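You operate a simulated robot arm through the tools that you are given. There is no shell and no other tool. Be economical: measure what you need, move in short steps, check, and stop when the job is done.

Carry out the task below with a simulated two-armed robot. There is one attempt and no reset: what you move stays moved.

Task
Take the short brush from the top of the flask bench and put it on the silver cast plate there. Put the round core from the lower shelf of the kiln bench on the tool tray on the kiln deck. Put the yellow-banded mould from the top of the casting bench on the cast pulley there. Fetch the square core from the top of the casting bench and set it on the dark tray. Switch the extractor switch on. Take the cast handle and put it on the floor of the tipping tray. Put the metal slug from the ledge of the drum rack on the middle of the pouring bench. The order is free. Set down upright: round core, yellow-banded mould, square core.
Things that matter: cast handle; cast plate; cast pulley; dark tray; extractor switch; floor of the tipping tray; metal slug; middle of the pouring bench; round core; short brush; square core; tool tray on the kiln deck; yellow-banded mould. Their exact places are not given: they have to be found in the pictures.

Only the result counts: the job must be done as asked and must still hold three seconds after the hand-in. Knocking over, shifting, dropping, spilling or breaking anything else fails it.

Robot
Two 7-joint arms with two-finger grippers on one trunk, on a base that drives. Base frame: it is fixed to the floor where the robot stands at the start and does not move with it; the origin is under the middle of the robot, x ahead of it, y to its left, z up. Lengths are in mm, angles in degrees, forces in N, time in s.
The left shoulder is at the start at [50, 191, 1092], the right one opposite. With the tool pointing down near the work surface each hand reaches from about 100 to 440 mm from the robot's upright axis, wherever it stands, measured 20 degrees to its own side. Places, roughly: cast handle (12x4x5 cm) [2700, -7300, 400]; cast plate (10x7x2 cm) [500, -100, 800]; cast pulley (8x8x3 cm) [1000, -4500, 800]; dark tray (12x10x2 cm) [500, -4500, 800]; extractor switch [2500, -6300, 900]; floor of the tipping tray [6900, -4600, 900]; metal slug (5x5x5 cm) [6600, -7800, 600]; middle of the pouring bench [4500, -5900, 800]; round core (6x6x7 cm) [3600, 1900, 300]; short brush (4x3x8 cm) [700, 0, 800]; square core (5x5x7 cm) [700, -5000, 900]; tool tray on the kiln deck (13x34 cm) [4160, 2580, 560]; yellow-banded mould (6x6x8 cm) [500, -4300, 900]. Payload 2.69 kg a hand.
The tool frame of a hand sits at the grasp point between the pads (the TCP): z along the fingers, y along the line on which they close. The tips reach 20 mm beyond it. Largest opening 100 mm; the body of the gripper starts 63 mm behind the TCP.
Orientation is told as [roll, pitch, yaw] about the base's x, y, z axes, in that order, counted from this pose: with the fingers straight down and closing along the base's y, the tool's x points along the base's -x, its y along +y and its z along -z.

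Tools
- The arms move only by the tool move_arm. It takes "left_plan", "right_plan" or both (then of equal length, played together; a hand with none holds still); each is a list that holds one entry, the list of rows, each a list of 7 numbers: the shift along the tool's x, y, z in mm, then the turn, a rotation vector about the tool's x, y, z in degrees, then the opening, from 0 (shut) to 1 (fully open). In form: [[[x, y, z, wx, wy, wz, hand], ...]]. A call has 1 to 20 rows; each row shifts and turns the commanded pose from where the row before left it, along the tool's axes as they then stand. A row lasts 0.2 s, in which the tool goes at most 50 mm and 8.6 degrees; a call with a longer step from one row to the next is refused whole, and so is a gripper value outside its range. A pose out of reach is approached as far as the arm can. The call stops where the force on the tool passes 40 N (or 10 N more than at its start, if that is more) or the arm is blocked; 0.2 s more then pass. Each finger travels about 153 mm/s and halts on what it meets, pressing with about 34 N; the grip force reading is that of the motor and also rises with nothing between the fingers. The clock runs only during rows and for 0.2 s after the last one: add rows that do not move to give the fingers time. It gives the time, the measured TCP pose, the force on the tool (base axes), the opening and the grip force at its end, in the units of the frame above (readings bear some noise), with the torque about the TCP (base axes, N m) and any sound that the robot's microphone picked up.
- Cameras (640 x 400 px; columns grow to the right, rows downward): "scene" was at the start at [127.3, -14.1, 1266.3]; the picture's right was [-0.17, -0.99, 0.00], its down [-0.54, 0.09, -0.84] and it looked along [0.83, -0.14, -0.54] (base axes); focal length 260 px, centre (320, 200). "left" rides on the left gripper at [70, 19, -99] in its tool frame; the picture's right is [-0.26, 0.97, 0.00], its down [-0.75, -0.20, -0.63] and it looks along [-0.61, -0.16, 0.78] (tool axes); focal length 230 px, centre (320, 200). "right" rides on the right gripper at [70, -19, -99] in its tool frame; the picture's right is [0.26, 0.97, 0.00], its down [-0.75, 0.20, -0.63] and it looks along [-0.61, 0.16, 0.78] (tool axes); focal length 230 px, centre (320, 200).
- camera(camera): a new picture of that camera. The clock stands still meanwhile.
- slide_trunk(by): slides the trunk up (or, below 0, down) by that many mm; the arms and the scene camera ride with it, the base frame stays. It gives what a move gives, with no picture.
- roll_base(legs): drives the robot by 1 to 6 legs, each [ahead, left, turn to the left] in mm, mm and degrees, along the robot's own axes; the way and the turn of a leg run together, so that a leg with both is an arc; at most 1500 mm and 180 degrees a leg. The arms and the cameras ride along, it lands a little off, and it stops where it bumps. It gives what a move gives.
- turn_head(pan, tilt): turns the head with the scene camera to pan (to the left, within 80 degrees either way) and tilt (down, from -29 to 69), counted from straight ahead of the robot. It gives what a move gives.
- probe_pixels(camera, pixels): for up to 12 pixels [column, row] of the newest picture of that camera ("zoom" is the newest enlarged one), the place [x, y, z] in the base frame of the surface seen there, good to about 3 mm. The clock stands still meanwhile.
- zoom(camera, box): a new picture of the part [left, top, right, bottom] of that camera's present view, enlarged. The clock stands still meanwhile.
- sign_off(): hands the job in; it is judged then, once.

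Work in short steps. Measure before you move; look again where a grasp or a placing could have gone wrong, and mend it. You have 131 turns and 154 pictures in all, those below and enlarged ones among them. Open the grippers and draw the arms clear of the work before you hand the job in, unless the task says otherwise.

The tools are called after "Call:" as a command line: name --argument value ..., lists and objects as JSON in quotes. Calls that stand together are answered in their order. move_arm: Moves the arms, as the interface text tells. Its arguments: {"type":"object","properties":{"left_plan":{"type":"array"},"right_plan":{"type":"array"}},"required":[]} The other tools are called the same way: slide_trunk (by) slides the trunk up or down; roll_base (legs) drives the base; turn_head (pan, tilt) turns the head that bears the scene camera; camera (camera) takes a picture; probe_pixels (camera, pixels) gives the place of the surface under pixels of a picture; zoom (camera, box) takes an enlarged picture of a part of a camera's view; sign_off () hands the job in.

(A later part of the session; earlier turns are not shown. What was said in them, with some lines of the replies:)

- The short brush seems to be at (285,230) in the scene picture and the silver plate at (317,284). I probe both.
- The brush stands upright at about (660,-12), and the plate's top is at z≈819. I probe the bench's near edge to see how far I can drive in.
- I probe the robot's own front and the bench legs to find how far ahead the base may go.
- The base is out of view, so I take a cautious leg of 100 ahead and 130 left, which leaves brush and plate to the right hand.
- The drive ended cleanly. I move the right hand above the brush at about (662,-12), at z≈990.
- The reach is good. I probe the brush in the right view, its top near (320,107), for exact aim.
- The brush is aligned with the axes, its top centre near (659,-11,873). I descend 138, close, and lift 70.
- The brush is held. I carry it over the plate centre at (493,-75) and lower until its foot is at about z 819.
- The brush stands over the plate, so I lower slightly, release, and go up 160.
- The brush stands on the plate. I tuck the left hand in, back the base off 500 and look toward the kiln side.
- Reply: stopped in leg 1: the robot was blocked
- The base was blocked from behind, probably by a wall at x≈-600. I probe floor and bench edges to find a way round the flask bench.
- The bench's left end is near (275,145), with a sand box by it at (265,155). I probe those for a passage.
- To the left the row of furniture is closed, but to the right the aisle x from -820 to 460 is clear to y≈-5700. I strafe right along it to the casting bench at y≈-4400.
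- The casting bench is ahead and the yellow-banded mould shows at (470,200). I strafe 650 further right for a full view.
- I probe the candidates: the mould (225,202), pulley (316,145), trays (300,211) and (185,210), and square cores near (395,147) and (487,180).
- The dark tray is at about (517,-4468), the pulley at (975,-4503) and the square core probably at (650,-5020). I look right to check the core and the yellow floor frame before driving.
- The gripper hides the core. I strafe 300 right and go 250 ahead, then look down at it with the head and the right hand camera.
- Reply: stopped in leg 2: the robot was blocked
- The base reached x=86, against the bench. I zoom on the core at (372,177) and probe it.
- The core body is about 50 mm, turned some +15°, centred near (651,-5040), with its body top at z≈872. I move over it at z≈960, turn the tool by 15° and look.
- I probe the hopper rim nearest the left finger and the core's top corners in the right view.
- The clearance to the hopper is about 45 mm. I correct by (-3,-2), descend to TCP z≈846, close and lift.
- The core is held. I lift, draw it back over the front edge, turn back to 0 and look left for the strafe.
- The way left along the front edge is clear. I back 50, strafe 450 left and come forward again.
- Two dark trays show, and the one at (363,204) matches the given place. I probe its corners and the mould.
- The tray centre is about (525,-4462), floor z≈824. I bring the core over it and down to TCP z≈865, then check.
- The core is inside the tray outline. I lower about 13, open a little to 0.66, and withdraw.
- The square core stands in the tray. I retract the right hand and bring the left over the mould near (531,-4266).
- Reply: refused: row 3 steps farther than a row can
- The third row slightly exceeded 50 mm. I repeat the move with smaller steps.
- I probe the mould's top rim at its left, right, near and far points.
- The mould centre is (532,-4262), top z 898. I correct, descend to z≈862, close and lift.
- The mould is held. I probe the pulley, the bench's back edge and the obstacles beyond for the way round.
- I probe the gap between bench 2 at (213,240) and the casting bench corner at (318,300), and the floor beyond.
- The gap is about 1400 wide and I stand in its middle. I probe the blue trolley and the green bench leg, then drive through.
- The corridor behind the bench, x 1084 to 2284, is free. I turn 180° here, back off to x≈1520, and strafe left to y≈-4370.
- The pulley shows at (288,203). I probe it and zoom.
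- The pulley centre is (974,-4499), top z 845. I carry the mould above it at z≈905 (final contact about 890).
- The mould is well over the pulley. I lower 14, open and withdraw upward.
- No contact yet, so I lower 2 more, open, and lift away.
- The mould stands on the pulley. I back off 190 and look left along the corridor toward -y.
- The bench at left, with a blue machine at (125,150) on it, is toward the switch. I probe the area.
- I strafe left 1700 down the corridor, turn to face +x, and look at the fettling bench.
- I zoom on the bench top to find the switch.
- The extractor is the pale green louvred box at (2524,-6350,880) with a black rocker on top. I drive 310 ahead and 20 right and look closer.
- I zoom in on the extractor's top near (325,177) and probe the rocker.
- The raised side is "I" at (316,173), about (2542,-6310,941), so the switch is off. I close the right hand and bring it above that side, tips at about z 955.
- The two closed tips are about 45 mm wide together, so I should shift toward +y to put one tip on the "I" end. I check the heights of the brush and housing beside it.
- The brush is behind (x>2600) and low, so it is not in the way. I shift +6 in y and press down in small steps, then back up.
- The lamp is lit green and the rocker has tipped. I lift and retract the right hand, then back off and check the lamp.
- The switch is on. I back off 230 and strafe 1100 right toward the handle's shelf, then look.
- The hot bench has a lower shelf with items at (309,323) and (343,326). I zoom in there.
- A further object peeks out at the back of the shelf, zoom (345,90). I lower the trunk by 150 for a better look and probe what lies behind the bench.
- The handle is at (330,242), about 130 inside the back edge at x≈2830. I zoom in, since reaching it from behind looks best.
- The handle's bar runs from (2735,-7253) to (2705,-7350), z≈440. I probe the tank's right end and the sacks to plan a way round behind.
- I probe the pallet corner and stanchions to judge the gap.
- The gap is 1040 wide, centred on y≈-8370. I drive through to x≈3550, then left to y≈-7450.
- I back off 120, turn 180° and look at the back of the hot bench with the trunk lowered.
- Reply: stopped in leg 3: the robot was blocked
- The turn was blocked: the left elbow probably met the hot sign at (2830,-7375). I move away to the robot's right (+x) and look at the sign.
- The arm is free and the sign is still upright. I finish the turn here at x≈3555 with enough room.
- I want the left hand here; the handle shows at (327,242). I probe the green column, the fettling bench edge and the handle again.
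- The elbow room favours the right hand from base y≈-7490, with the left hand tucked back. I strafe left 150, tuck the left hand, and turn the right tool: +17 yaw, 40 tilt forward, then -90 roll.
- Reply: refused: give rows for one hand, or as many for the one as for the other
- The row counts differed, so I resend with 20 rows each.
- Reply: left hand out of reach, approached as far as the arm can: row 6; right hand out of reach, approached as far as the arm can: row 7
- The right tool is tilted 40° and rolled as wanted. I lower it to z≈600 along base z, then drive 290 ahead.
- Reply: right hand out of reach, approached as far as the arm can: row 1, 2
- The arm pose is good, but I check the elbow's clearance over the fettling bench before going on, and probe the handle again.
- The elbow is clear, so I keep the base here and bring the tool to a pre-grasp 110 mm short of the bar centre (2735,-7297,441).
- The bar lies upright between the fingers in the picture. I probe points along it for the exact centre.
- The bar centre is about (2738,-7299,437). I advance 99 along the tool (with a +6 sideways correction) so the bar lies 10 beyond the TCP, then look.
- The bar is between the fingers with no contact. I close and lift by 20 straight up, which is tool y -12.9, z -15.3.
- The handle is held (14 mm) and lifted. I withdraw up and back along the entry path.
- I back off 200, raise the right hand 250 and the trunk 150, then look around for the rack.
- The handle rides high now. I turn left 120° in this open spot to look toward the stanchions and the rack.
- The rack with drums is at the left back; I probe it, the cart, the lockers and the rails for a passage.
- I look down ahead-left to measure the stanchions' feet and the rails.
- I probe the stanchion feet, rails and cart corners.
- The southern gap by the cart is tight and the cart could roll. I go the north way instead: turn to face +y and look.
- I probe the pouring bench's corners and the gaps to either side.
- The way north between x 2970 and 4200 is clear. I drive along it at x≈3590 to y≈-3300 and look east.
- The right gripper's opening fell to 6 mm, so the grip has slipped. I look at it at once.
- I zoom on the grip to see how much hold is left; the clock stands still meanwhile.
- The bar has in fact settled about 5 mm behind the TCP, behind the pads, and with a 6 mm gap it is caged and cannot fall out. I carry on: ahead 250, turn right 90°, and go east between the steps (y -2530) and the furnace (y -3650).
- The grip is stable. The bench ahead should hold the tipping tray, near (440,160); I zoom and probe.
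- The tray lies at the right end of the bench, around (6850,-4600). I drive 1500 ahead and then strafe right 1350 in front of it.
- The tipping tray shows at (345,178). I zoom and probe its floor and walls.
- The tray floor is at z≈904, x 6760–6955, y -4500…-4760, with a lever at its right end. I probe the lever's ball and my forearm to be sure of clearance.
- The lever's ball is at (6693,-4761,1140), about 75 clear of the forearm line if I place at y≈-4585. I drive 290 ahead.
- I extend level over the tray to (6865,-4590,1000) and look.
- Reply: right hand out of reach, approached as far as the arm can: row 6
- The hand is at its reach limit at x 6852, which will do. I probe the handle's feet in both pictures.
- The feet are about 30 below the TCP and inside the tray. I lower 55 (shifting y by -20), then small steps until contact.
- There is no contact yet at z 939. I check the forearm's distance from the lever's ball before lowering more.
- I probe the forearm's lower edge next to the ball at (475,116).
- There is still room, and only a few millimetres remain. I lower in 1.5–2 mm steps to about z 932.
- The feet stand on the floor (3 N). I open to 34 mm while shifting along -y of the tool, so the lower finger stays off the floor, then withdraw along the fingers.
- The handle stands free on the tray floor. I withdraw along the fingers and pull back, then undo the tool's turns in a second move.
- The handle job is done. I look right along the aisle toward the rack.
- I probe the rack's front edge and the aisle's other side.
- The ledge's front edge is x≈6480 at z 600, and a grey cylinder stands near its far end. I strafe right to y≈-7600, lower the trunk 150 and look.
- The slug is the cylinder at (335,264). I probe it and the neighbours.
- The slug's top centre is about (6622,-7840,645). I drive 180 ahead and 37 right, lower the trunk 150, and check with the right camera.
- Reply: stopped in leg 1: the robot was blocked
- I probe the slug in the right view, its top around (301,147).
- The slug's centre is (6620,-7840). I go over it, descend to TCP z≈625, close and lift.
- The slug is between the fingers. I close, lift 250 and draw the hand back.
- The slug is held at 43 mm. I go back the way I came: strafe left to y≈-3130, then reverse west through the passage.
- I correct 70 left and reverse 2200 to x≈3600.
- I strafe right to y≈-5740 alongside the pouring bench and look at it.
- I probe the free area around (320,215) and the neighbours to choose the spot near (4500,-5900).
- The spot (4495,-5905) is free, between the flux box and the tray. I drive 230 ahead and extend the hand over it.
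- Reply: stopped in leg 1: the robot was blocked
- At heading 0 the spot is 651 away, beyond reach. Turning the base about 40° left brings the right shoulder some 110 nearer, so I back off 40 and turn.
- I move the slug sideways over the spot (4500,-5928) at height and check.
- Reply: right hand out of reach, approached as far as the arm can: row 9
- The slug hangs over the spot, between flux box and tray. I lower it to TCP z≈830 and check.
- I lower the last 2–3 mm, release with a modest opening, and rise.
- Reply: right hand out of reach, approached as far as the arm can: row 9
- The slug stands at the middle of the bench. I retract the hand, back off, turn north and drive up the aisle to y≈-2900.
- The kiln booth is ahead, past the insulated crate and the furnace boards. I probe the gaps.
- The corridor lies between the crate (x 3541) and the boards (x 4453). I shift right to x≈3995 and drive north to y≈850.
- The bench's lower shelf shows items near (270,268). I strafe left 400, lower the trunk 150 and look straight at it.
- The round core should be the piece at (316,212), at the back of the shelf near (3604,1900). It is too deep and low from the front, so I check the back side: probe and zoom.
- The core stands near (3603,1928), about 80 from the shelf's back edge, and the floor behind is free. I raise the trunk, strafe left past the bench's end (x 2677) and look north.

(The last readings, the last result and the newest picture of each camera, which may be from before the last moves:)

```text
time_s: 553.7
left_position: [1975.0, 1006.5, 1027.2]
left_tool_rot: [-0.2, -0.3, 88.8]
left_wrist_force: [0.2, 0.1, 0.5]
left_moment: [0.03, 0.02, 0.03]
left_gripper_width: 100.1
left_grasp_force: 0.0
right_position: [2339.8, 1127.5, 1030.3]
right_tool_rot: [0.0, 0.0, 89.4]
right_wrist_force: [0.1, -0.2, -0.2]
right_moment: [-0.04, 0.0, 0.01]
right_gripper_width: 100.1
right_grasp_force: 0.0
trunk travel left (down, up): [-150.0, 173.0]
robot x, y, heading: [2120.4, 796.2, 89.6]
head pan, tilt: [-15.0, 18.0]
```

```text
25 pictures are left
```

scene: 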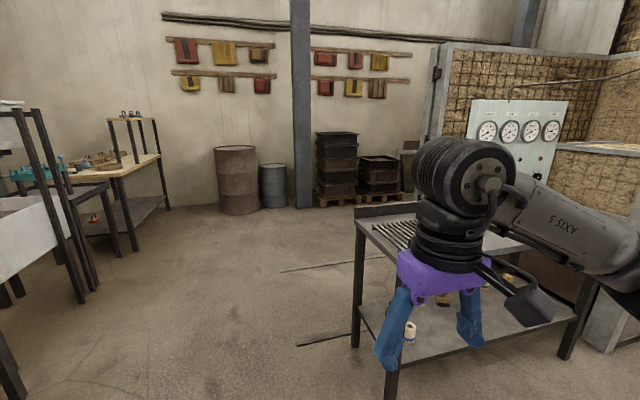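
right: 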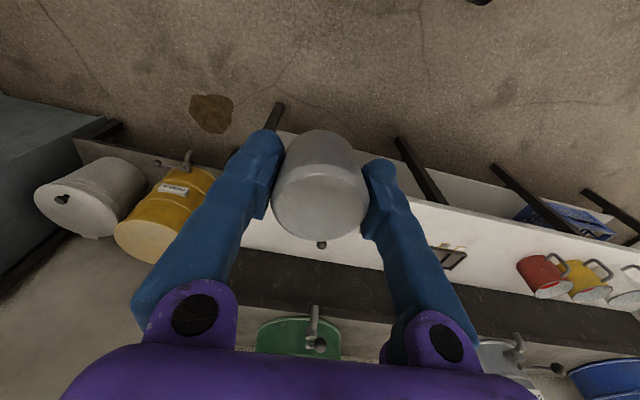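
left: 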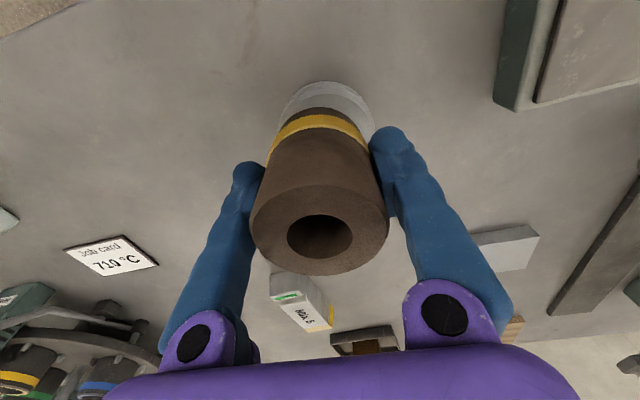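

The way is clear. I drive 1850 ahead, turn to face south in the open, and strafe left to x≈3450 behind the bench.

Call:
roll_base --legs '[[1000, 0, 0], [900, 0, 0], [0, 0, 90], [0, 0, 90], [0, 1320, 0]]'

Call:
slide_trunk --by -150

Call:
turn_head --pan 10 --tilt 42

Call:
camera --camera "scene"

```text
time_s: 582.3
left_position: [3605.7, 2475.1, 1026.9]
left_tool_rot: [-0.1, -0.3, -91.4]
left_wrist_force: [0.0, 0.2, -0.3]
left_moment: [-0.01, 0.01, -0.01]
left_gripper_width: 100.1
left_grasp_force: 0.0
right_position: [3242.0, 2352.4, 1030.1]
right_tool_rot: [0.0, 0.0, -90.6]
right_wrist_force: [0.9, 0.1, 0.1]
right_moment: [0.0, 0.0, -0.04]
right_gripper_width: 100.3
right_grasp_force: 0.0
trunk travel left (down, up): [-150.0, 173.0]
robot x, y, heading: [3458.6, 2686.9, -90.4]
head pan, tilt: [-15.0, 18.0]
```

```text
time_s: 584.1
left_position: [3606.9, 2475.4, 876.9]
left_tool_rot: [-0.2, -0.4, -91.4]
left_wrist_force: [0.1, 0.9, -0.2]
left_moment: [0.01, 0.02, -0.02]
left_gripper_width: 100.1
left_grasp_force: 0.0
right_position: [3240.8, 2353.1, 880.1]
right_tool_rot: [-0.1, -0.1, -90.6]
right_wrist_force: [0.8, 0.3, -0.9]
right_moment: [0.03, 0.02, 0.03]
right_gripper_width: 99.9
right_grasp_force: 0.1
trunk travel left (down, up): [0.0, 323.0]
robot x, y, heading: [3463.3, 2683.7, -90.4]
head pan, tilt: [-15.0, 18.0]
```

```text
time_s: 585.0
left_position: [3605.4, 2475.8, 877.6]
left_tool_rot: [0.0, -0.4, -91.3]
left_wrist_force: [-0.3, -0.5, 0.1]
left_moment: [0.0, -0.01, -0.03]
left_gripper_width: 99.9
left_grasp_force: 0.0
right_position: [3240.9, 2353.9, 880.2]
right_tool_rot: [0.0, 0.0, -90.6]
right_wrist_force: [0.1, 0.4, -0.1]
right_moment: [0.04, 0.01, -0.03]
right_gripper_width: 99.8
right_grasp_force: 0.0
trunk travel left (down, up): [0.0, 323.0]
robot x, y, heading: [3456.3, 2685.2, -90.7]
head pan, tilt: [10.0, 42.0]
```

```text
24 pictures are left
```

scene: 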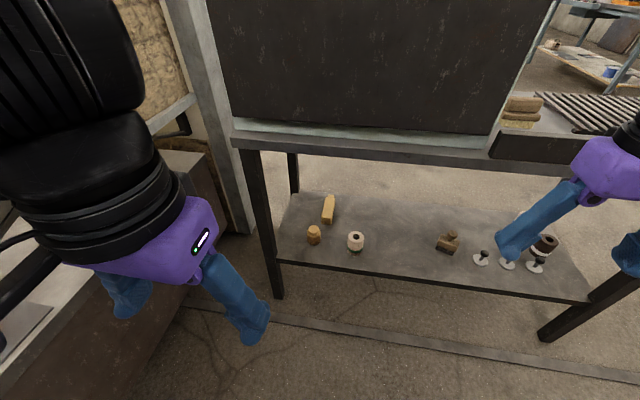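

The round core is at (314,235). I probe it, the shelf edge, the bench top's edge and the neighbour piece.

Call:
probe_pixels --camera "scene" --pixels '[[314, 227], [314, 238], [308, 236], [320, 236], [355, 240], [330, 268], [285, 260], [300, 150], [255, 145], [275, 290], [170, 200], [20, 320]]'

Call:
zoom --camera "scene" --box '[270, 190, 390, 280]'

```text
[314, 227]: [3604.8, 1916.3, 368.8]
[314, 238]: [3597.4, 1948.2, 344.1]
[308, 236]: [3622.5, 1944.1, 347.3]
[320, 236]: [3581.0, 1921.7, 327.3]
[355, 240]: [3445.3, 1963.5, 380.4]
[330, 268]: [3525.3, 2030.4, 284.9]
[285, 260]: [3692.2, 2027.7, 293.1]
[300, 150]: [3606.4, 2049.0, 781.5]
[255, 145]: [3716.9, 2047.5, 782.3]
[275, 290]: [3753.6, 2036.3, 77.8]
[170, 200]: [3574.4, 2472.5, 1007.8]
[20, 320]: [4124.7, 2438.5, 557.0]
```

```text
4.44 times, centred on (330, 235) of scene
```

zoom: 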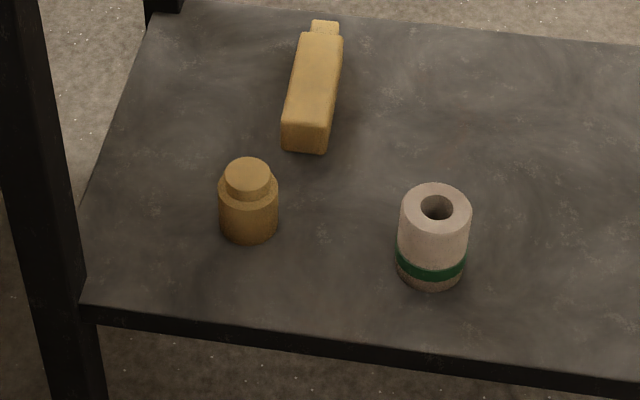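

The core centre is (3602,1923), body z 300–355, with the shelf's edge at y 2030. I extend the left hand, tilt it 40° forward and lower it to z≈470.

Call:
move_arm --left_plan '[[[-37.5, 0, 0, 0, 0, 0, 0.85], [-37.5, 0, 0, 0, 0, 0, 0.85], [-37.5, 0, 0, 0, 0, 0, 0.85], [-37.5, 0, 0, 0, 0, 0, 0.85], [0, 0, 0, 0, -8, 0, 0.85], [0, 0, 0, 0, -8, 0, 0.85], [0, 0, 0, 0, -8, 0, 0.85], [0, 0, 0, 0, -8, 0, 0.85], [0, 0, 0, 0, -8, 0, 0.85], [28.9, 0, 34.5, 0, 0, 0, 0.85], [28.9, 0, 34.5, 0, 0, 0, 0.85], [28.9, 0, 34.5, 0, 0, 0, 0.85], [28.9, 0, 34.5, 0, 0, 0, 0.85], [28.9, 0, 34.5, 0, 0, 0, 0.85], [28.9, 0, 34.5, 0, 0, 0, 0.85], [28.9, 0, 34.5, 0, 0, 0, 0.85], [28.9, 0, 34.5, 0, 0, 0, 0.85], [28.9, 0, 34.5, 0, 0, 0, 0.85], [0, 0, 0, 0, 0, 0, 0.85]]]'

Call:
roll_base --legs '[[200, 0, 0]]'

Call:
camera --camera "scene"

```text
time_s: 589.0
left_position: [3578.5, 2295.2, 484.2]
left_tool_rot: [0.3, -39.9, -91.1]
left_wrist_force: [-0.4, 0.2, 0.4]
left_moment: [0.02, 0.02, 0.01]
left_gripper_width: 85.0
left_grasp_force: 0.1
left hand out of reach, approached as far as the arm can: row 9, 10, 11, 18
right_position: [3240.7, 2351.5, 879.6]
right_tool_rot: [0.0, 0.0, -90.5]
right_wrist_force: [-0.4, -0.3, 0.6]
right_moment: [0.0, 0.02, -0.01]
right_gripper_width: 100.0
right_grasp_force: 0.0
trunk travel left (down, up): [0.0, 323.0]
robot x, y, heading: [3459.2, 2681.9, -90.4]
head pan, tilt: [10.0, 42.0]
```

```text
time_s: 590.6
left_position: [3575.8, 2094.8, 484.8]
left_tool_rot: [0.3, -40.0, -91.1]
left_wrist_force: [0.0, 0.0, -1.2]
left_moment: [-0.01, 0.03, 0.01]
left_gripper_width: 85.0
left_grasp_force: 0.1
right_position: [3240.2, 2150.2, 879.5]
right_tool_rot: [0.0, 0.1, -90.6]
right_wrist_force: [0.7, 0.8, 0.2]
right_moment: [0.01, -0.03, -0.01]
right_gripper_width: 100.0
right_grasp_force: 0.0
trunk travel left (down, up): [0.0, 323.0]
robot x, y, heading: [3458.9, 2483.1, -90.4]
head pan, tilt: [10.0, 42.0]
```

```text
22 pictures are left
```

scene: 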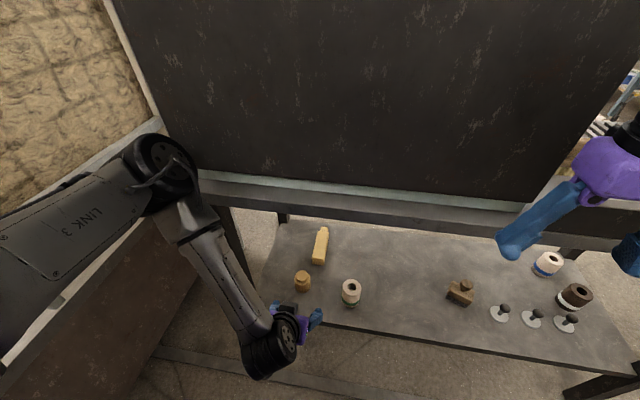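

I pull the right hand back 80 to keep it off the gauge panel, and shift the left by +26 in x. Then I drive 80 closer and look through the left camera.

Call:
move_arm --right_plan '[[[40, 0, 0, 0, 0, 0, 1], [45, 0, 0, 0, 0, 0, 1]]]' --left_plan '[[[0, 13, 0, 0, 0, 0, 0.85], [0, 13, 0, 0, 0, 0, 0.85]]]'

Call:
roll_base --legs '[[75, 0, 0]]'

Call:
camera --camera "left"

```text
time_s: 591.2
left_position: [3586.9, 2090.3, 494.0]
left_tool_rot: [0.5, -39.7, -91.1]
left_wrist_force: [-0.8, 0.0, -0.6]
left_moment: [0.01, -0.02, 0.02]
left_gripper_width: 85.2
left_grasp_force: 0.0
left hand out of reach, approached as far as the arm can: row 1, 2
right_position: [3241.6, 2236.6, 879.8]
right_tool_rot: [0.0, 0.0, -90.5]
right_wrist_force: [0.4, 1.1, -0.2]
right_moment: [-0.02, 0.0, -0.03]
right_gripper_width: 100.0
right_grasp_force: 0.0
trunk travel left (down, up): [0.0, 323.0]
robot x, y, heading: [3458.9, 2484.6, -90.3]
head pan, tilt: [10.0, 42.0]
```

```text
time_s: 592.0
left_position: [3589.7, 2081.5, 494.3]
left_tool_rot: [0.9, -39.6, -91.0]
left_wrist_force: [1.4, 0.5, 0.1]
left_moment: [0.0, 0.01, -0.01]
left_gripper_width: 84.7
left_grasp_force: 0.2
right_position: [3240.5, 2223.3, 883.7]
right_tool_rot: [0.1, -0.5, -89.8]
right_wrist_force: [0.0, 0.2, -0.1]
right_moment: [-0.03, -0.01, 0.03]
right_gripper_width: 100.1
right_grasp_force: 0.1
trunk travel left (down, up): [0.0, 323.0]
robot x, y, heading: [3457.3, 2463.2, -89.8]
head pan, tilt: [10.0, 42.0]
stopped in leg 1: the robot was blocked; the commanded pose is now the measured one
```

```text
21 pictures are left
```

left: 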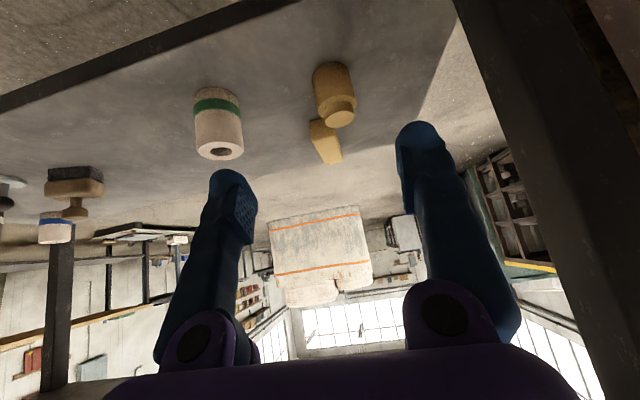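

The base was blocked after 20 mm, so some arm part touches something. I look at the left elbow and the bench edge.

Call:
camera --camera "scene"

Call:
probe_pixels --camera "scene" --pixels '[[160, 150], [185, 185], [200, 210], [150, 200], [220, 180], [130, 110], [30, 240], [250, 340]]'

```text
20 pictures are left
```

scene: 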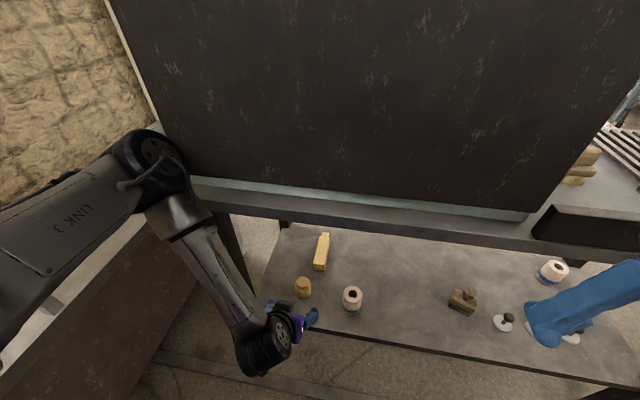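

```text
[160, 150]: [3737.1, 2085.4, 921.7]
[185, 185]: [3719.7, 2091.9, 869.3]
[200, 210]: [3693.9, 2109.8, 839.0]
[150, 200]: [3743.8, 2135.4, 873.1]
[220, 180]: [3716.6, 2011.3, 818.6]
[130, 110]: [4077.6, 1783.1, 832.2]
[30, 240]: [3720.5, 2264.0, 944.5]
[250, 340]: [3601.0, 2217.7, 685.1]
```

The left elbow touched the gauge panel's back at (3737,2085,900). I back off 40, strafe left 100 so the elbow passes beside the panel's edge, and come forward 100.

Call:
roll_base --legs '[[-45, 0, -0.4], [0, 105, 0], [105, 0, 0]]'

Call:
camera --camera "scene"

Call:
probe_pixels --camera "scene" --pixels '[[160, 150], [185, 185], [150, 120], [165, 165], [200, 185], [140, 180]]'

```text
time_s: 594.8
left_position: [3688.4, 2059.5, 487.5]
left_tool_rot: [0.4, -38.0, -91.2]
left_wrist_force: [-0.3, 1.0, -0.5]
left_moment: [-0.02, -0.01, 0.02]
left_gripper_width: 85.0
left_grasp_force: 0.1
right_position: [3344.7, 2191.1, 879.5]
right_tool_rot: [0.0, 0.1, -90.3]
right_wrist_force: [0.4, 0.3, 0.2]
right_moment: [0.01, 0.0, 0.01]
right_gripper_width: 100.1
right_grasp_force: 0.0
trunk travel left (down, up): [0.0, 323.0]
robot x, y, heading: [3560.3, 2438.2, -90.1]
head pan, tilt: [10.0, 42.0]
stopped in leg 3: the force on the tool passed its limit at 72 N (the readings are from after the stop); the commanded pose is now the measured one
```

```text
19 pictures are left
```

scene: 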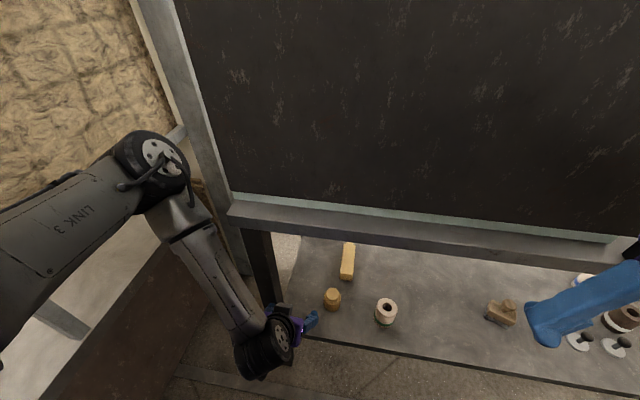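

```text
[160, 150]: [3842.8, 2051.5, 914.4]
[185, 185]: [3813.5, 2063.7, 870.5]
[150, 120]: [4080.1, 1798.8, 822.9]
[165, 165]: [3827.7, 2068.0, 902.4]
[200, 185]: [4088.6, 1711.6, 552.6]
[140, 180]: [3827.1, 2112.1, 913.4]
```

The left finger met the bench's leg at x≈3753. I back off 40, shift the hand by -86 in x to line up with the core, and advance again.

Call:
roll_base --legs '[[-40, 0, 0]]'

Call:
move_arm --left_plan '[[[0, -29, 0, 0, 0, 0, 0.85], [0, -29, 0, 0, 0, 0, 0.85], [0, -28, 0, 0, 0, 0, 0.85], [0, 0, 0, 0, -2, 0, 0.85]]]'

Call:
roll_base --legs '[[80, 0, 0]]'

Call:
camera --camera "left"

```text
time_s: 595.7
left_position: [3690.0, 2098.9, 486.5]
left_tool_rot: [0.4, -38.0, -91.2]
left_wrist_force: [-0.4, 0.4, 0.7]
left_moment: [-0.02, 0.0, 0.06]
left_gripper_width: 85.1
left_grasp_force: 0.1
right_position: [3344.4, 2230.3, 880.0]
right_tool_rot: [0.0, 0.1, -90.5]
right_wrist_force: [-0.6, -0.6, 0.5]
right_moment: [-0.02, 0.0, 0.02]
right_gripper_width: 100.3
right_grasp_force: 0.1
trunk travel left (down, up): [0.0, 323.0]
robot x, y, heading: [3565.9, 2481.3, -90.7]
head pan, tilt: [10.0, 42.0]
```

```text
time_s: 596.7
left_position: [3604.9, 2099.8, 488.2]
left_tool_rot: [0.4, -39.8, -91.2]
left_wrist_force: [-0.1, -1.2, 0.6]
left_moment: [0.0, 0.03, 0.02]
left_gripper_width: 85.0
left_grasp_force: 0.1
right_position: [3344.5, 2230.5, 878.8]
right_tool_rot: [-0.1, 0.1, -90.4]
right_wrist_force: [0.4, -0.1, 0.5]
right_moment: [0.0, -0.04, 0.01]
right_gripper_width: 99.9
right_grasp_force: 0.1
trunk travel left (down, up): [0.0, 323.0]
robot x, y, heading: [3566.3, 2480.0, -90.6]
head pan, tilt: [10.0, 42.0]
```

```text
time_s: 597.7
left_position: [3604.0, 2066.9, 486.6]
left_tool_rot: [0.3, -39.0, -91.7]
left_wrist_force: [0.1, -0.6, -0.6]
left_moment: [-0.01, -0.01, 0.06]
left_gripper_width: 85.1
left_grasp_force: 0.1
right_position: [3346.6, 2184.6, 881.6]
right_tool_rot: [0.2, -0.5, -89.8]
right_wrist_force: [0.6, 0.2, 0.7]
right_moment: [0.04, 0.01, 0.01]
right_gripper_width: 100.0
right_grasp_force: 0.1
trunk travel left (down, up): [0.0, 323.0]
robot x, y, heading: [3561.0, 2428.4, -89.4]
head pan, tilt: [10.0, 42.0]
stopped in leg 1: the robot was blocked; the commanded pose is now the measured one
```

```text
18 pictures are left
```

left: 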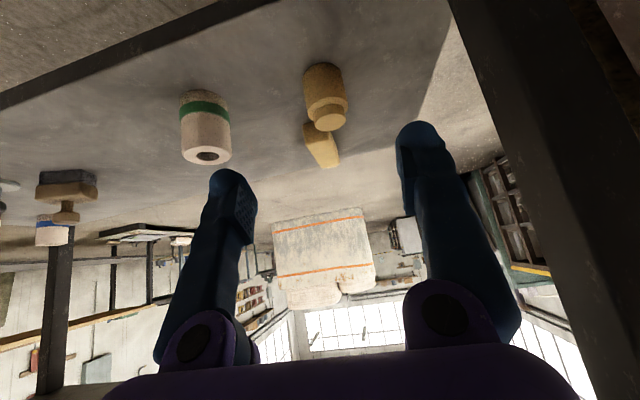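

The elbow grazes the panel again, but it will drop away as the arm extends. I back off 15 and extend most of the way along the fingers.

Call:
roll_base --legs '[[-15, 0, -1]]'

Call:
move_arm --left_plan '[[[-3, 0, 25, 0, 0, 0, 0.85], [-3, 0, 25, 0, 0, 0, 0.85], [-3, 0, 25, 0, 0, 0, 0.85], [-3, 0, 25, 0, 0, 0, 0.85], [0, 0, 15, 0, 0, 0, 0.85], [0, 0, 0, 0, 0, 0, 0.85]]]'

Call:
camera --camera "left"

```text
time_s: 598.4
left_position: [3598.6, 2076.4, 480.3]
left_tool_rot: [0.3, -38.2, -92.6]
left_wrist_force: [0.0, -0.2, 0.0]
left_moment: [0.06, 0.02, -0.03]
left_gripper_width: 85.2
left_grasp_force: 0.1
right_position: [3341.1, 2195.0, 879.3]
right_tool_rot: [0.0, 0.1, -91.0]
right_wrist_force: [-0.1, -0.3, 0.3]
right_moment: [0.03, 0.01, 0.0]
right_gripper_width: 99.9
right_grasp_force: 0.1
trunk travel left (down, up): [0.0, 323.0]
robot x, y, heading: [3562.7, 2439.4, -91.1]
head pan, tilt: [10.0, 42.0]
```

```text
time_s: 599.8
left_position: [3595.1, 1992.3, 407.5]
left_tool_rot: [0.4, -39.7, -92.5]
left_wrist_force: [0.3, -0.4, -0.1]
left_moment: [0.0, -0.02, 0.04]
left_gripper_width: 84.9
left_grasp_force: 0.0
right_position: [3341.9, 2201.2, 883.1]
right_tool_rot: [0.2, -0.6, -90.9]
right_wrist_force: [-0.1, 0.0, -0.8]
right_moment: [-0.02, 0.0, 0.0]
right_gripper_width: 100.2
right_grasp_force: 0.0
trunk travel left (down, up): [0.0, 323.0]
robot x, y, heading: [3561.3, 2445.7, -90.9]
head pan, tilt: [10.0, 42.0]
```

```text
17 pictures are left
```

left: 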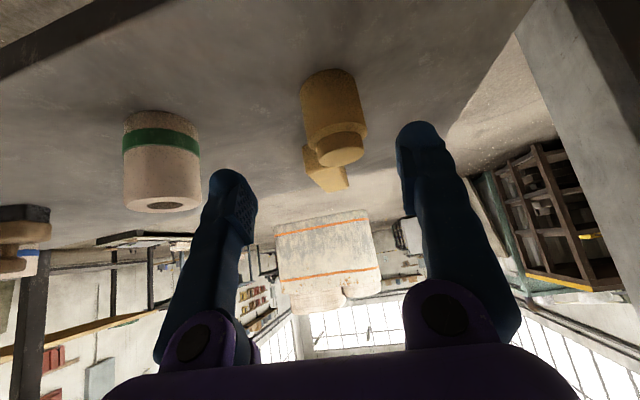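

I probe the core's body from the left camera to refine the last step.

Call:
probe_pixels --camera "left" --pixels '[[335, 110], [305, 108], [362, 110], [332, 80], [340, 150], [335, 130], [355, 60]]'

Call:
roll_base --legs '[[-12, 0, 0]]'

```text
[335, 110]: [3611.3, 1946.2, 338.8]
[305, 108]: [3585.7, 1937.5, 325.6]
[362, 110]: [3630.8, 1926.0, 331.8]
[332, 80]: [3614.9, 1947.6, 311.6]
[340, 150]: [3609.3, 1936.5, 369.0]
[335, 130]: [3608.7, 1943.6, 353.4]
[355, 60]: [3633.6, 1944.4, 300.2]
```

```text
time_s: 600.6
left_position: [3595.0, 2009.7, 397.0]
left_tool_rot: [0.2, -38.2, -92.7]
left_wrist_force: [0.6, -0.6, 0.2]
left_moment: [0.0, -0.01, 0.0]
left_gripper_width: 84.7
left_grasp_force: 0.1
right_position: [3341.6, 2207.5, 879.5]
right_tool_rot: [0.0, 0.1, -90.9]
right_wrist_force: [0.4, 0.5, -0.4]
right_moment: [-0.01, -0.03, 0.01]
right_gripper_width: 99.8
right_grasp_force: 0.2
trunk travel left (down, up): [0.0, 323.0]
robot x, y, heading: [3562.9, 2453.3, -91.0]
head pan, tilt: [10.0, 42.0]
```

The core centre is about (3608,1922). I make the lateral correction and extend to TCP (3608,1924,338).

Call:
move_arm --left_plan '[[[-8, 8.5, 5, 0, 0, 0, 0.85], [-8, 8.5, 5, 0, 0, 0, 0.85], [-5, 0, 20, 0, 0, 0, 0.85], [-5, 0, 25, 0, 0, 0, 0.85], [-4.5, 0, 25, 0, 0, 0, 0.85], [0, 0, 19, 0, 0, 0, 0.85], [0, 0, 0, 0, 0, 0, 0.85]]]'

Call:
camera --camera "left"

```text
time_s: 602.2
left_position: [3608.3, 1924.6, 338.8]
left_tool_rot: [0.2, -38.1, -92.7]
left_wrist_force: [-0.2, 0.1, -1.1]
left_moment: [-0.01, 0.0, 0.0]
left_gripper_width: 85.0
left_grasp_force: 0.1
right_position: [3342.1, 2206.7, 879.4]
right_tool_rot: [0.0, 0.1, -91.0]
right_wrist_force: [0.1, -0.1, -0.1]
right_moment: [0.0, 0.01, -0.03]
right_gripper_width: 99.9
right_grasp_force: 0.1
trunk travel left (down, up): [0.0, 323.0]
robot x, y, heading: [3563.8, 2450.3, -90.9]
head pan, tilt: [10.0, 42.0]
```

```text
16 pictures are left
```

left: 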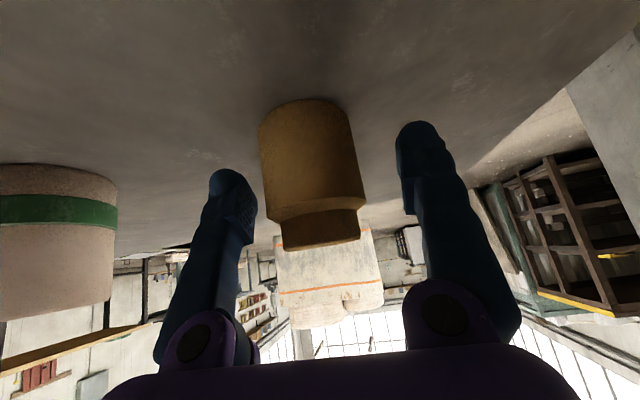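

The core is between the fingers. I close, and lift 20 straight up.

Call:
move_arm --left_plan '[[[0, 0, 0, 0, 0, 0, 0], [0, 0, 0, 0, 0, 0, 0], [0, 0, 0, 0, 0, 0, 0], [-6.2, 0, -7.9, 0, 0, 0, 0], [-6.2, 0, -7.9, 0, 0, 0, 0], [0, 0, 0, 0, 0, 0, 0]]]'

Call:
camera --camera "left"

```text
time_s: 603.6
left_position: [3608.7, 1924.3, 357.7]
left_tool_rot: [0.3, -38.1, -92.6]
left_wrist_force: [0.3, 0.1, -1.7]
left_moment: [0.02, 0.0, 0.02]
left_gripper_width: 50.1
left_grasp_force: 34.0
right_position: [3342.7, 2205.6, 880.3]
right_tool_rot: [-0.1, 0.1, -90.9]
right_wrist_force: [-0.3, -0.5, -0.8]
right_moment: [-0.02, 0.01, 0.0]
right_gripper_width: 100.2
right_grasp_force: 0.1
trunk travel left (down, up): [0.0, 323.0]
robot x, y, heading: [3563.7, 2451.0, -91.0]
head pan, tilt: [10.0, 42.0]
```

```text
15 pictures are left
5 turns are left
```

left: 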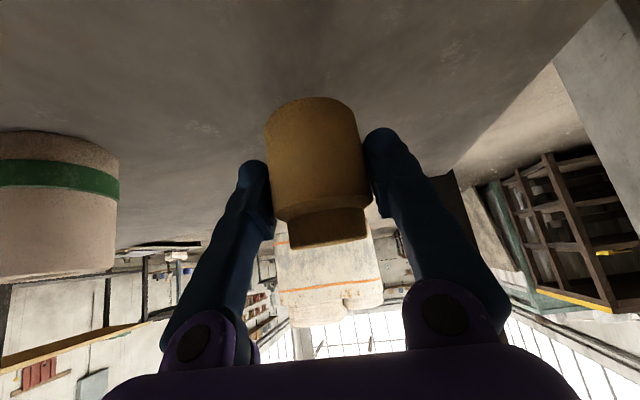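

The core is held (50 mm), and with few turns left I combine steps. I withdraw it, back the base off, raise the hand, turn to face the kiln deck and take a picture.

Call:
move_arm --left_plan '[[[-5, 0, -25, 0, 0, 0, 0], [-5, 0, -28, 0, 0, 0, 0], [-4, 0, -28, 0, 0, 0, 0]]]'

Call:
roll_base --legs '[[-270, 0, 0], [0, -100, 0]]'

Call:
move_arm --left_plan '[[[-26.3, 0, -33.4, 0, 0, 0, 0], [-26.3, 0, -33.4, 0, 0, 0, 0], [-26.3, 0, -33.4, 0, 0, 0, 0], [-26.3, 0, -33.4, 0, 0, 0, 0], [-26.3, 0, -33.4, 0, 0, 0, 0], [-26.3, 0, -33.4, 0, 0, 0, 0]]]'

Call:
roll_base --legs '[[0, 0, 91], [0, -60, 0]]'

Call:
turn_head --pan -5 --tilt 35

Call:
camera --camera "scene"

Call:
camera --camera "left"

Call:
probe_pixels --camera "scene" --pixels '[[320, 160], [320, 180], [320, 200], [320, 220], [280, 200], [360, 200], [400, 200], [400, 180], [360, 180], [360, 220], [440, 190], [280, 180]]'

```text
time_s: 604.4
left_position: [3608.7, 1963.6, 430.9]
left_tool_rot: [0.3, -38.1, -92.7]
left_wrist_force: [-0.1, 0.0, -1.5]
left_moment: [-0.01, 0.0, 0.0]
left_gripper_width: 50.3
left_grasp_force: 33.5
right_position: [3343.6, 2207.2, 879.5]
right_tool_rot: [0.1, 0.2, -90.8]
right_wrist_force: [0.3, 0.1, -0.4]
right_moment: [-0.03, -0.02, 0.01]
right_gripper_width: 100.0
right_grasp_force: 0.0
trunk travel left (down, up): [0.0, 323.0]
robot x, y, heading: [3563.6, 2454.8, -91.4]
head pan, tilt: [10.0, 42.0]
```

```text
time_s: 607.4
left_position: [3515.2, 2234.2, 431.0]
left_tool_rot: [0.3, -38.1, -92.6]
left_wrist_force: [-0.1, -0.2, -1.1]
left_moment: [0.01, -0.02, 0.01]
left_gripper_width: 50.3
left_grasp_force: 33.7
right_position: [3247.2, 2478.7, 879.4]
right_tool_rot: [0.0, 0.0, -91.0]
right_wrist_force: [0.1, -0.8, -0.1]
right_moment: [-0.02, 0.02, 0.0]
right_gripper_width: 99.8
right_grasp_force: 0.1
trunk travel left (down, up): [0.0, 323.0]
robot x, y, heading: [3470.1, 2723.9, -90.8]
head pan, tilt: [10.0, 42.0]
```

```text
time_s: 608.8
left_position: [3512.9, 2235.3, 685.2]
left_tool_rot: [0.4, -38.0, -92.9]
left_wrist_force: [0.1, -0.4, -2.0]
left_moment: [0.01, 0.01, -0.04]
left_gripper_width: 49.9
left_grasp_force: 33.4
right_position: [3248.6, 2479.0, 879.7]
right_tool_rot: [-0.1, 0.2, -91.0]
right_wrist_force: [0.4, -0.7, -0.6]
right_moment: [0.0, 0.0, -0.01]
right_gripper_width: 100.0
right_grasp_force: 0.1
trunk travel left (down, up): [0.0, 323.0]
robot x, y, heading: [3468.5, 2726.7, -91.0]
head pan, tilt: [10.0, 42.0]
```

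```text
time_s: 613.9
left_position: [3957.1, 2716.8, 684.3]
left_tool_rot: [0.3, -38.1, -2.0]
left_wrist_force: [0.5, -0.1, -0.9]
left_moment: [0.02, -0.01, 0.0]
left_gripper_width: 50.4
left_grasp_force: 33.4
right_position: [3715.7, 2447.5, 879.9]
right_tool_rot: [0.1, 0.1, -0.3]
right_wrist_force: [0.4, 0.8, -0.1]
right_moment: [0.02, 0.01, -0.01]
right_gripper_width: 100.0
right_grasp_force: 0.0
trunk travel left (down, up): [0.0, 323.0]
robot x, y, heading: [3466.0, 2667.1, -0.2]
head pan, tilt: [10.0, 42.0]
```

```text
time_s: 614.7
left_position: [3956.6, 2715.5, 685.1]
left_tool_rot: [0.3, -38.2, -2.0]
left_wrist_force: [0.8, 0.5, -1.3]
left_moment: [0.01, 0.01, 0.01]
left_gripper_width: 50.3
left_grasp_force: 34.1
right_position: [3715.3, 2446.6, 879.3]
right_tool_rot: [0.0, 0.1, -0.3]
right_wrist_force: [0.2, 0.1, 0.4]
right_moment: [-0.01, 0.0, 0.03]
right_gripper_width: 99.9
right_grasp_force: 0.0
trunk travel left (down, up): [0.0, 323.0]
robot x, y, heading: [3469.7, 2665.1, -0.4]
head pan, tilt: [-5.0, 35.0]
```

```text
14 pictures are left
```

scene: 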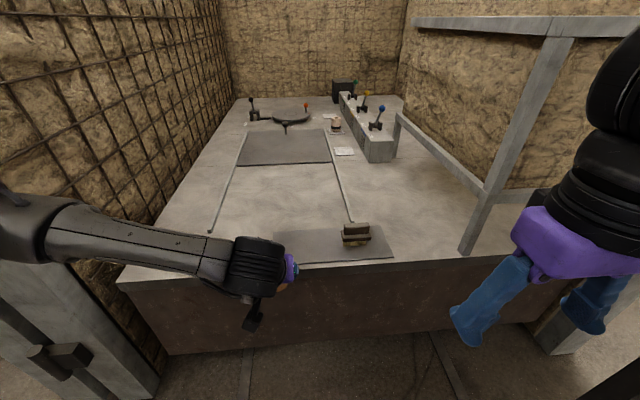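

```text
13 pictures are left
```

left: 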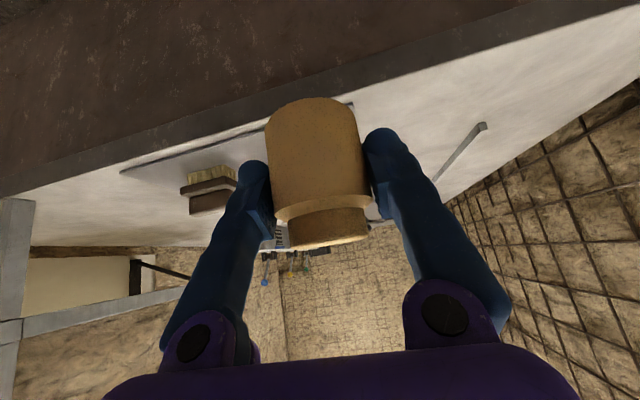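

```text
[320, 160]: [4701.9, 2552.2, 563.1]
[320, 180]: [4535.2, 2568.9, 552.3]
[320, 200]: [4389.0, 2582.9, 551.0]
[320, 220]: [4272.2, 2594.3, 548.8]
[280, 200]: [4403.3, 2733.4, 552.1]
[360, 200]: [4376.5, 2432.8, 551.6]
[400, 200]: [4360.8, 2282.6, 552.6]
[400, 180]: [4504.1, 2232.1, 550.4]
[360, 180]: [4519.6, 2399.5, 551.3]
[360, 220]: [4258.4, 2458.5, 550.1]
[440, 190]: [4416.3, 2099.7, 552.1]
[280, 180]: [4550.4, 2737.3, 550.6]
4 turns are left
```

The tool tray is the grey plate at (335,245), with a brush on its right half; its left part, around (300,248), is free. I probe it, drive 110 ahead, and bring the core above about (4160,2660).

Call:
probe_pixels --camera "scene" --pixels '[[310, 245], [310, 255], [320, 245], [320, 236], [320, 258], [345, 232], [357, 225], [345, 242], [385, 250], [388, 233], [310, 268], [330, 262]]'

Call:
roll_base --legs '[[110, 0, 0]]'

Call:
move_arm --left_plan '[[[-16.7, -17.6, 30, 0, 0, 0, 0], [-16.7, -17.6, 30, 0, 0, 0, 0], [-16.7, -17.6, 30, 0, 0, 0, 0], [0, 0, 0, 0, 0, 0, 0]]]'

Call:
turn_head --pan -5 --tilt 45

Call:
camera --camera "scene"

Call:
camera --camera "left"

Call:
probe_pixels --camera "left" --pixels '[[320, 100], [320, 60], [250, 140], [200, 120], [150, 150], [400, 80], [440, 60], [320, 30]]'

```text
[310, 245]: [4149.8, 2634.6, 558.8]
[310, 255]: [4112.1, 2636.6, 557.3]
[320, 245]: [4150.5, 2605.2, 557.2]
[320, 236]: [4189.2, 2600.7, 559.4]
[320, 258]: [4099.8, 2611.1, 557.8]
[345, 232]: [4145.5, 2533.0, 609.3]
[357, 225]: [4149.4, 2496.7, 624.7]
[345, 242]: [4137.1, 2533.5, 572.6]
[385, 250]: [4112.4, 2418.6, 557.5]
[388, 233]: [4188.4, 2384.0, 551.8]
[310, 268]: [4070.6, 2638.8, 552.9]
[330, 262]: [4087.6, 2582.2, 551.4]
```

```text
time_s: 615.9
left_position: [4065.2, 2714.7, 685.1]
left_tool_rot: [0.3, -38.0, -2.2]
left_wrist_force: [0.6, -0.1, -1.6]
left_moment: [-0.01, 0.0, -0.01]
left_gripper_width: 50.3
left_grasp_force: 34.0
right_position: [3824.6, 2446.3, 879.4]
right_tool_rot: [0.1, 0.2, -0.5]
right_wrist_force: [-0.3, -0.6, 0.5]
right_moment: [-0.01, -0.01, 0.0]
right_gripper_width: 99.8
right_grasp_force: 0.1
trunk travel left (down, up): [0.0, 323.0]
robot x, y, heading: [3574.0, 2661.6, -0.3]
head pan, tilt: [-5.0, 35.0]
```

```text
time_s: 616.9
left_position: [4158.3, 2659.8, 644.9]
left_tool_rot: [0.3, -38.1, -2.1]
left_wrist_force: [0.2, 0.0, -1.6]
left_moment: [-0.03, 0.03, 0.0]
left_gripper_width: 50.2
left_grasp_force: 34.2
right_position: [3823.9, 2446.9, 880.1]
right_tool_rot: [0.0, 0.1, -0.3]
right_wrist_force: [0.0, -0.5, -1.3]
right_moment: [0.0, 0.03, -0.01]
right_gripper_width: 99.9
right_grasp_force: 0.0
trunk travel left (down, up): [0.0, 323.0]
robot x, y, heading: [3578.5, 2664.6, -0.4]
head pan, tilt: [-5.0, 35.0]
```

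```text
time_s: 617.6
left_position: [4158.7, 2658.8, 645.4]
left_tool_rot: [0.3, -38.1, -2.1]
left_wrist_force: [-0.7, -0.2, -1.0]
left_moment: [-0.03, -0.01, 0.02]
left_gripper_width: 50.2
left_grasp_force: 34.2
right_position: [3823.6, 2446.7, 880.3]
right_tool_rot: [-0.1, 0.1, -0.4]
right_wrist_force: [0.1, 0.4, 0.2]
right_moment: [-0.03, 0.03, 0.01]
right_gripper_width: 100.1
right_grasp_force: 0.0
trunk travel left (down, up): [0.0, 323.0]
robot x, y, heading: [3576.4, 2667.5, -0.4]
head pan, tilt: [-5.0, 45.0]
```

```text
12 pictures are left
```

scene: 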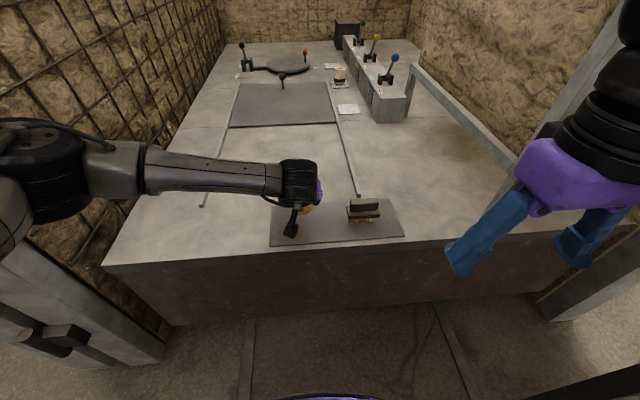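

```text
11 pictures are left
```

left: 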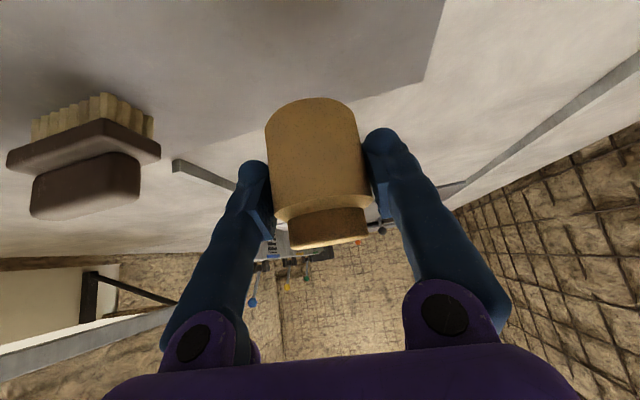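

```text
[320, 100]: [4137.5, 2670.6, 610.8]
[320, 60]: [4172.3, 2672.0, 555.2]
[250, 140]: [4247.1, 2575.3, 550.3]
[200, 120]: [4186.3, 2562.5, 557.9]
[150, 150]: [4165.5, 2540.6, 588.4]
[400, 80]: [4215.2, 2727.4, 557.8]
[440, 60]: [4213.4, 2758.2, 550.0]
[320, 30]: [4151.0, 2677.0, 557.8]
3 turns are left
```

The tray's top is z≈558, and the core (bottom about 39 below the TCP) hangs over its free left part. I lower 48, release gently, withdraw along the fingers, and look.

Call:
move_arm --left_plan '[[[13, -2.5, 16.5, 0, 0, 0, 0], [13, -2.5, 16.5, 0, 0, 0, 0], [1.23, 0, 1.57, 0, 0, 0, 0], [1.23, 0, 1.57, 0, 0, 0, 0], [0.93, 0, 1.18, 0, 0, 0, 0], [0.5, 0, 0.6, 0, 0, 0, 0], [0, 0, 0, 0, 0, 0, 0]]]'

Call:
move_arm --left_plan '[[[0, 0, 0, 0, 0, 0, 0.56], [0, 0, 0, 0, 0, 0, 0.65], [0, 0, 0, 0, 0, 0, 0.78], [0, 0, 0, 0, 0, 0, 0.78], [0, 0, -20, 0, 0, 0, 0.78], [0, 0, -40, 0, 0, 0, 0.78], [0, 0, -45, 0, 0, 0, 0.78], [0, 0, -45, 0, 0, 0, 0.78]]]'

Call:
roll_base --legs '[[-250, 0, 0]]'

Call:
camera --camera "scene"

Call:
zoom --camera "scene" --box '[220, 120, 420, 240]'

```text
time_s: 619.2
left_position: [4158.5, 2655.3, 597.1]
left_tool_rot: [0.3, -38.1, -2.1]
left_wrist_force: [-0.2, -1.1, -1.0]
left_moment: [0.06, 0.02, -0.02]
left_gripper_width: 50.2
left_grasp_force: 34.0
right_position: [3823.6, 2445.0, 881.1]
right_tool_rot: [0.0, 0.1, -0.4]
right_wrist_force: [0.1, 0.5, 0.5]
right_moment: [0.0, 0.01, 0.01]
right_gripper_width: 100.3
right_grasp_force: 0.2
trunk travel left (down, up): [0.0, 323.0]
robot x, y, heading: [3573.1, 2661.4, -0.1]
head pan, tilt: [-5.0, 45.0]
```

```text
time_s: 621.0
left_position: [4064.1, 2658.4, 715.1]
left_tool_rot: [0.4, -38.0, -2.1]
left_wrist_force: [0.0, -0.3, 0.4]
left_moment: [-0.02, -0.01, -0.03]
left_gripper_width: 78.0
left_grasp_force: 0.0
right_position: [3823.4, 2447.7, 880.8]
right_tool_rot: [0.0, 0.2, -0.4]
right_wrist_force: [0.2, -0.3, 0.2]
right_moment: [-0.01, 0.01, -0.01]
right_gripper_width: 100.2
right_grasp_force: 0.1
trunk travel left (down, up): [0.0, 323.0]
robot x, y, heading: [3576.9, 2664.3, -0.5]
head pan, tilt: [-5.0, 45.0]
```

```text
time_s: 622.8
left_position: [3814.5, 2658.9, 716.1]
left_tool_rot: [0.3, -38.1, -2.2]
left_wrist_force: [0.3, 0.4, 0.0]
left_moment: [0.01, -0.01, -0.02]
left_gripper_width: 78.3
left_grasp_force: 0.1
right_position: [3573.3, 2447.7, 880.3]
right_tool_rot: [0.0, 0.1, -0.5]
right_wrist_force: [-0.3, 0.3, 0.0]
right_moment: [0.0, -0.04, -0.01]
right_gripper_width: 100.1
right_grasp_force: 0.1
trunk travel left (down, up): [0.0, 323.0]
robot x, y, heading: [3323.2, 2664.5, -0.5]
head pan, tilt: [-5.0, 45.0]
```

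```text
10 pictures are left
```

scene: 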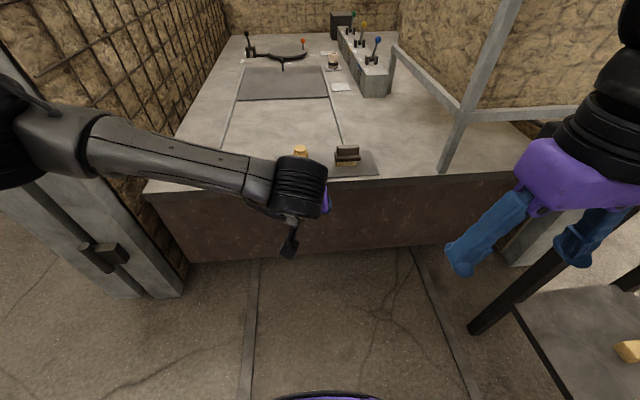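

```text
3.20 times, centred on (320, 180) of scene
2 turns are left
```

zoom: 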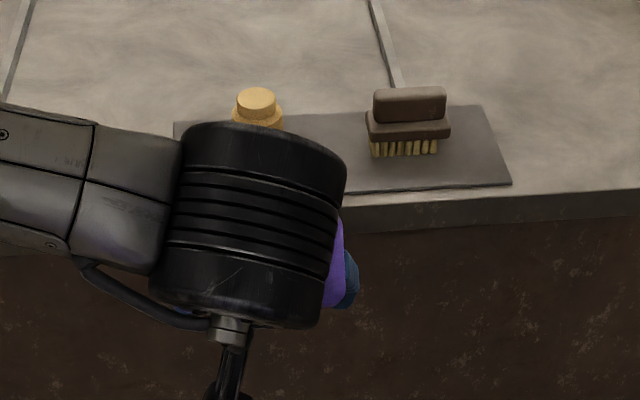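

The round core stands upright on the free part of the tool tray at zoom (257,108). The grippers are empty, open and clear, so I hand the job in.

Call:
sign_off

```text
The job is handed in.
```

I handed the job in with all seven parts done, each checked in a picture after I let go; the verdict after hand-in is not known to me.

- **Short brush:** it stands on the silver cast plate on the flask bench.
- **Yellow-banded mould:** it stands upright on the cast pulley.
- **Square core:** it stands upright in the dark tray nearest the given place. There are two similar trays on that bench.
- **Extractor switch:** it is on, and its lamp is lit green.
- **Cast handle:** it stands on the floor of the tipping tray.
- **Metal slug:** it stands at about (4497, -5925) on the pouring bench, about 30 mm from the given middle.
- **Round core:** it stands upright on the free half of the tool tray on the kiln deck. The forearm partly hid it in the last picture.

I made contact with a few fixtures along the way:

- **Hot sign:** an elbow bumped the sign on the hot bench. It was still upright in the next picture.
- **Gauge panel:** an elbow pressed its back several times. I saw no change in the later pictures, but did not measure it.
- **Kiln bench leg:** a finger hit it at 72 N. I saw no sign that it moved, but did not measure it.
- **Benches and rack:** the base touched the casting bench, the pouring bench and the drum rack while driving up to them. I did not look back at these for movement.
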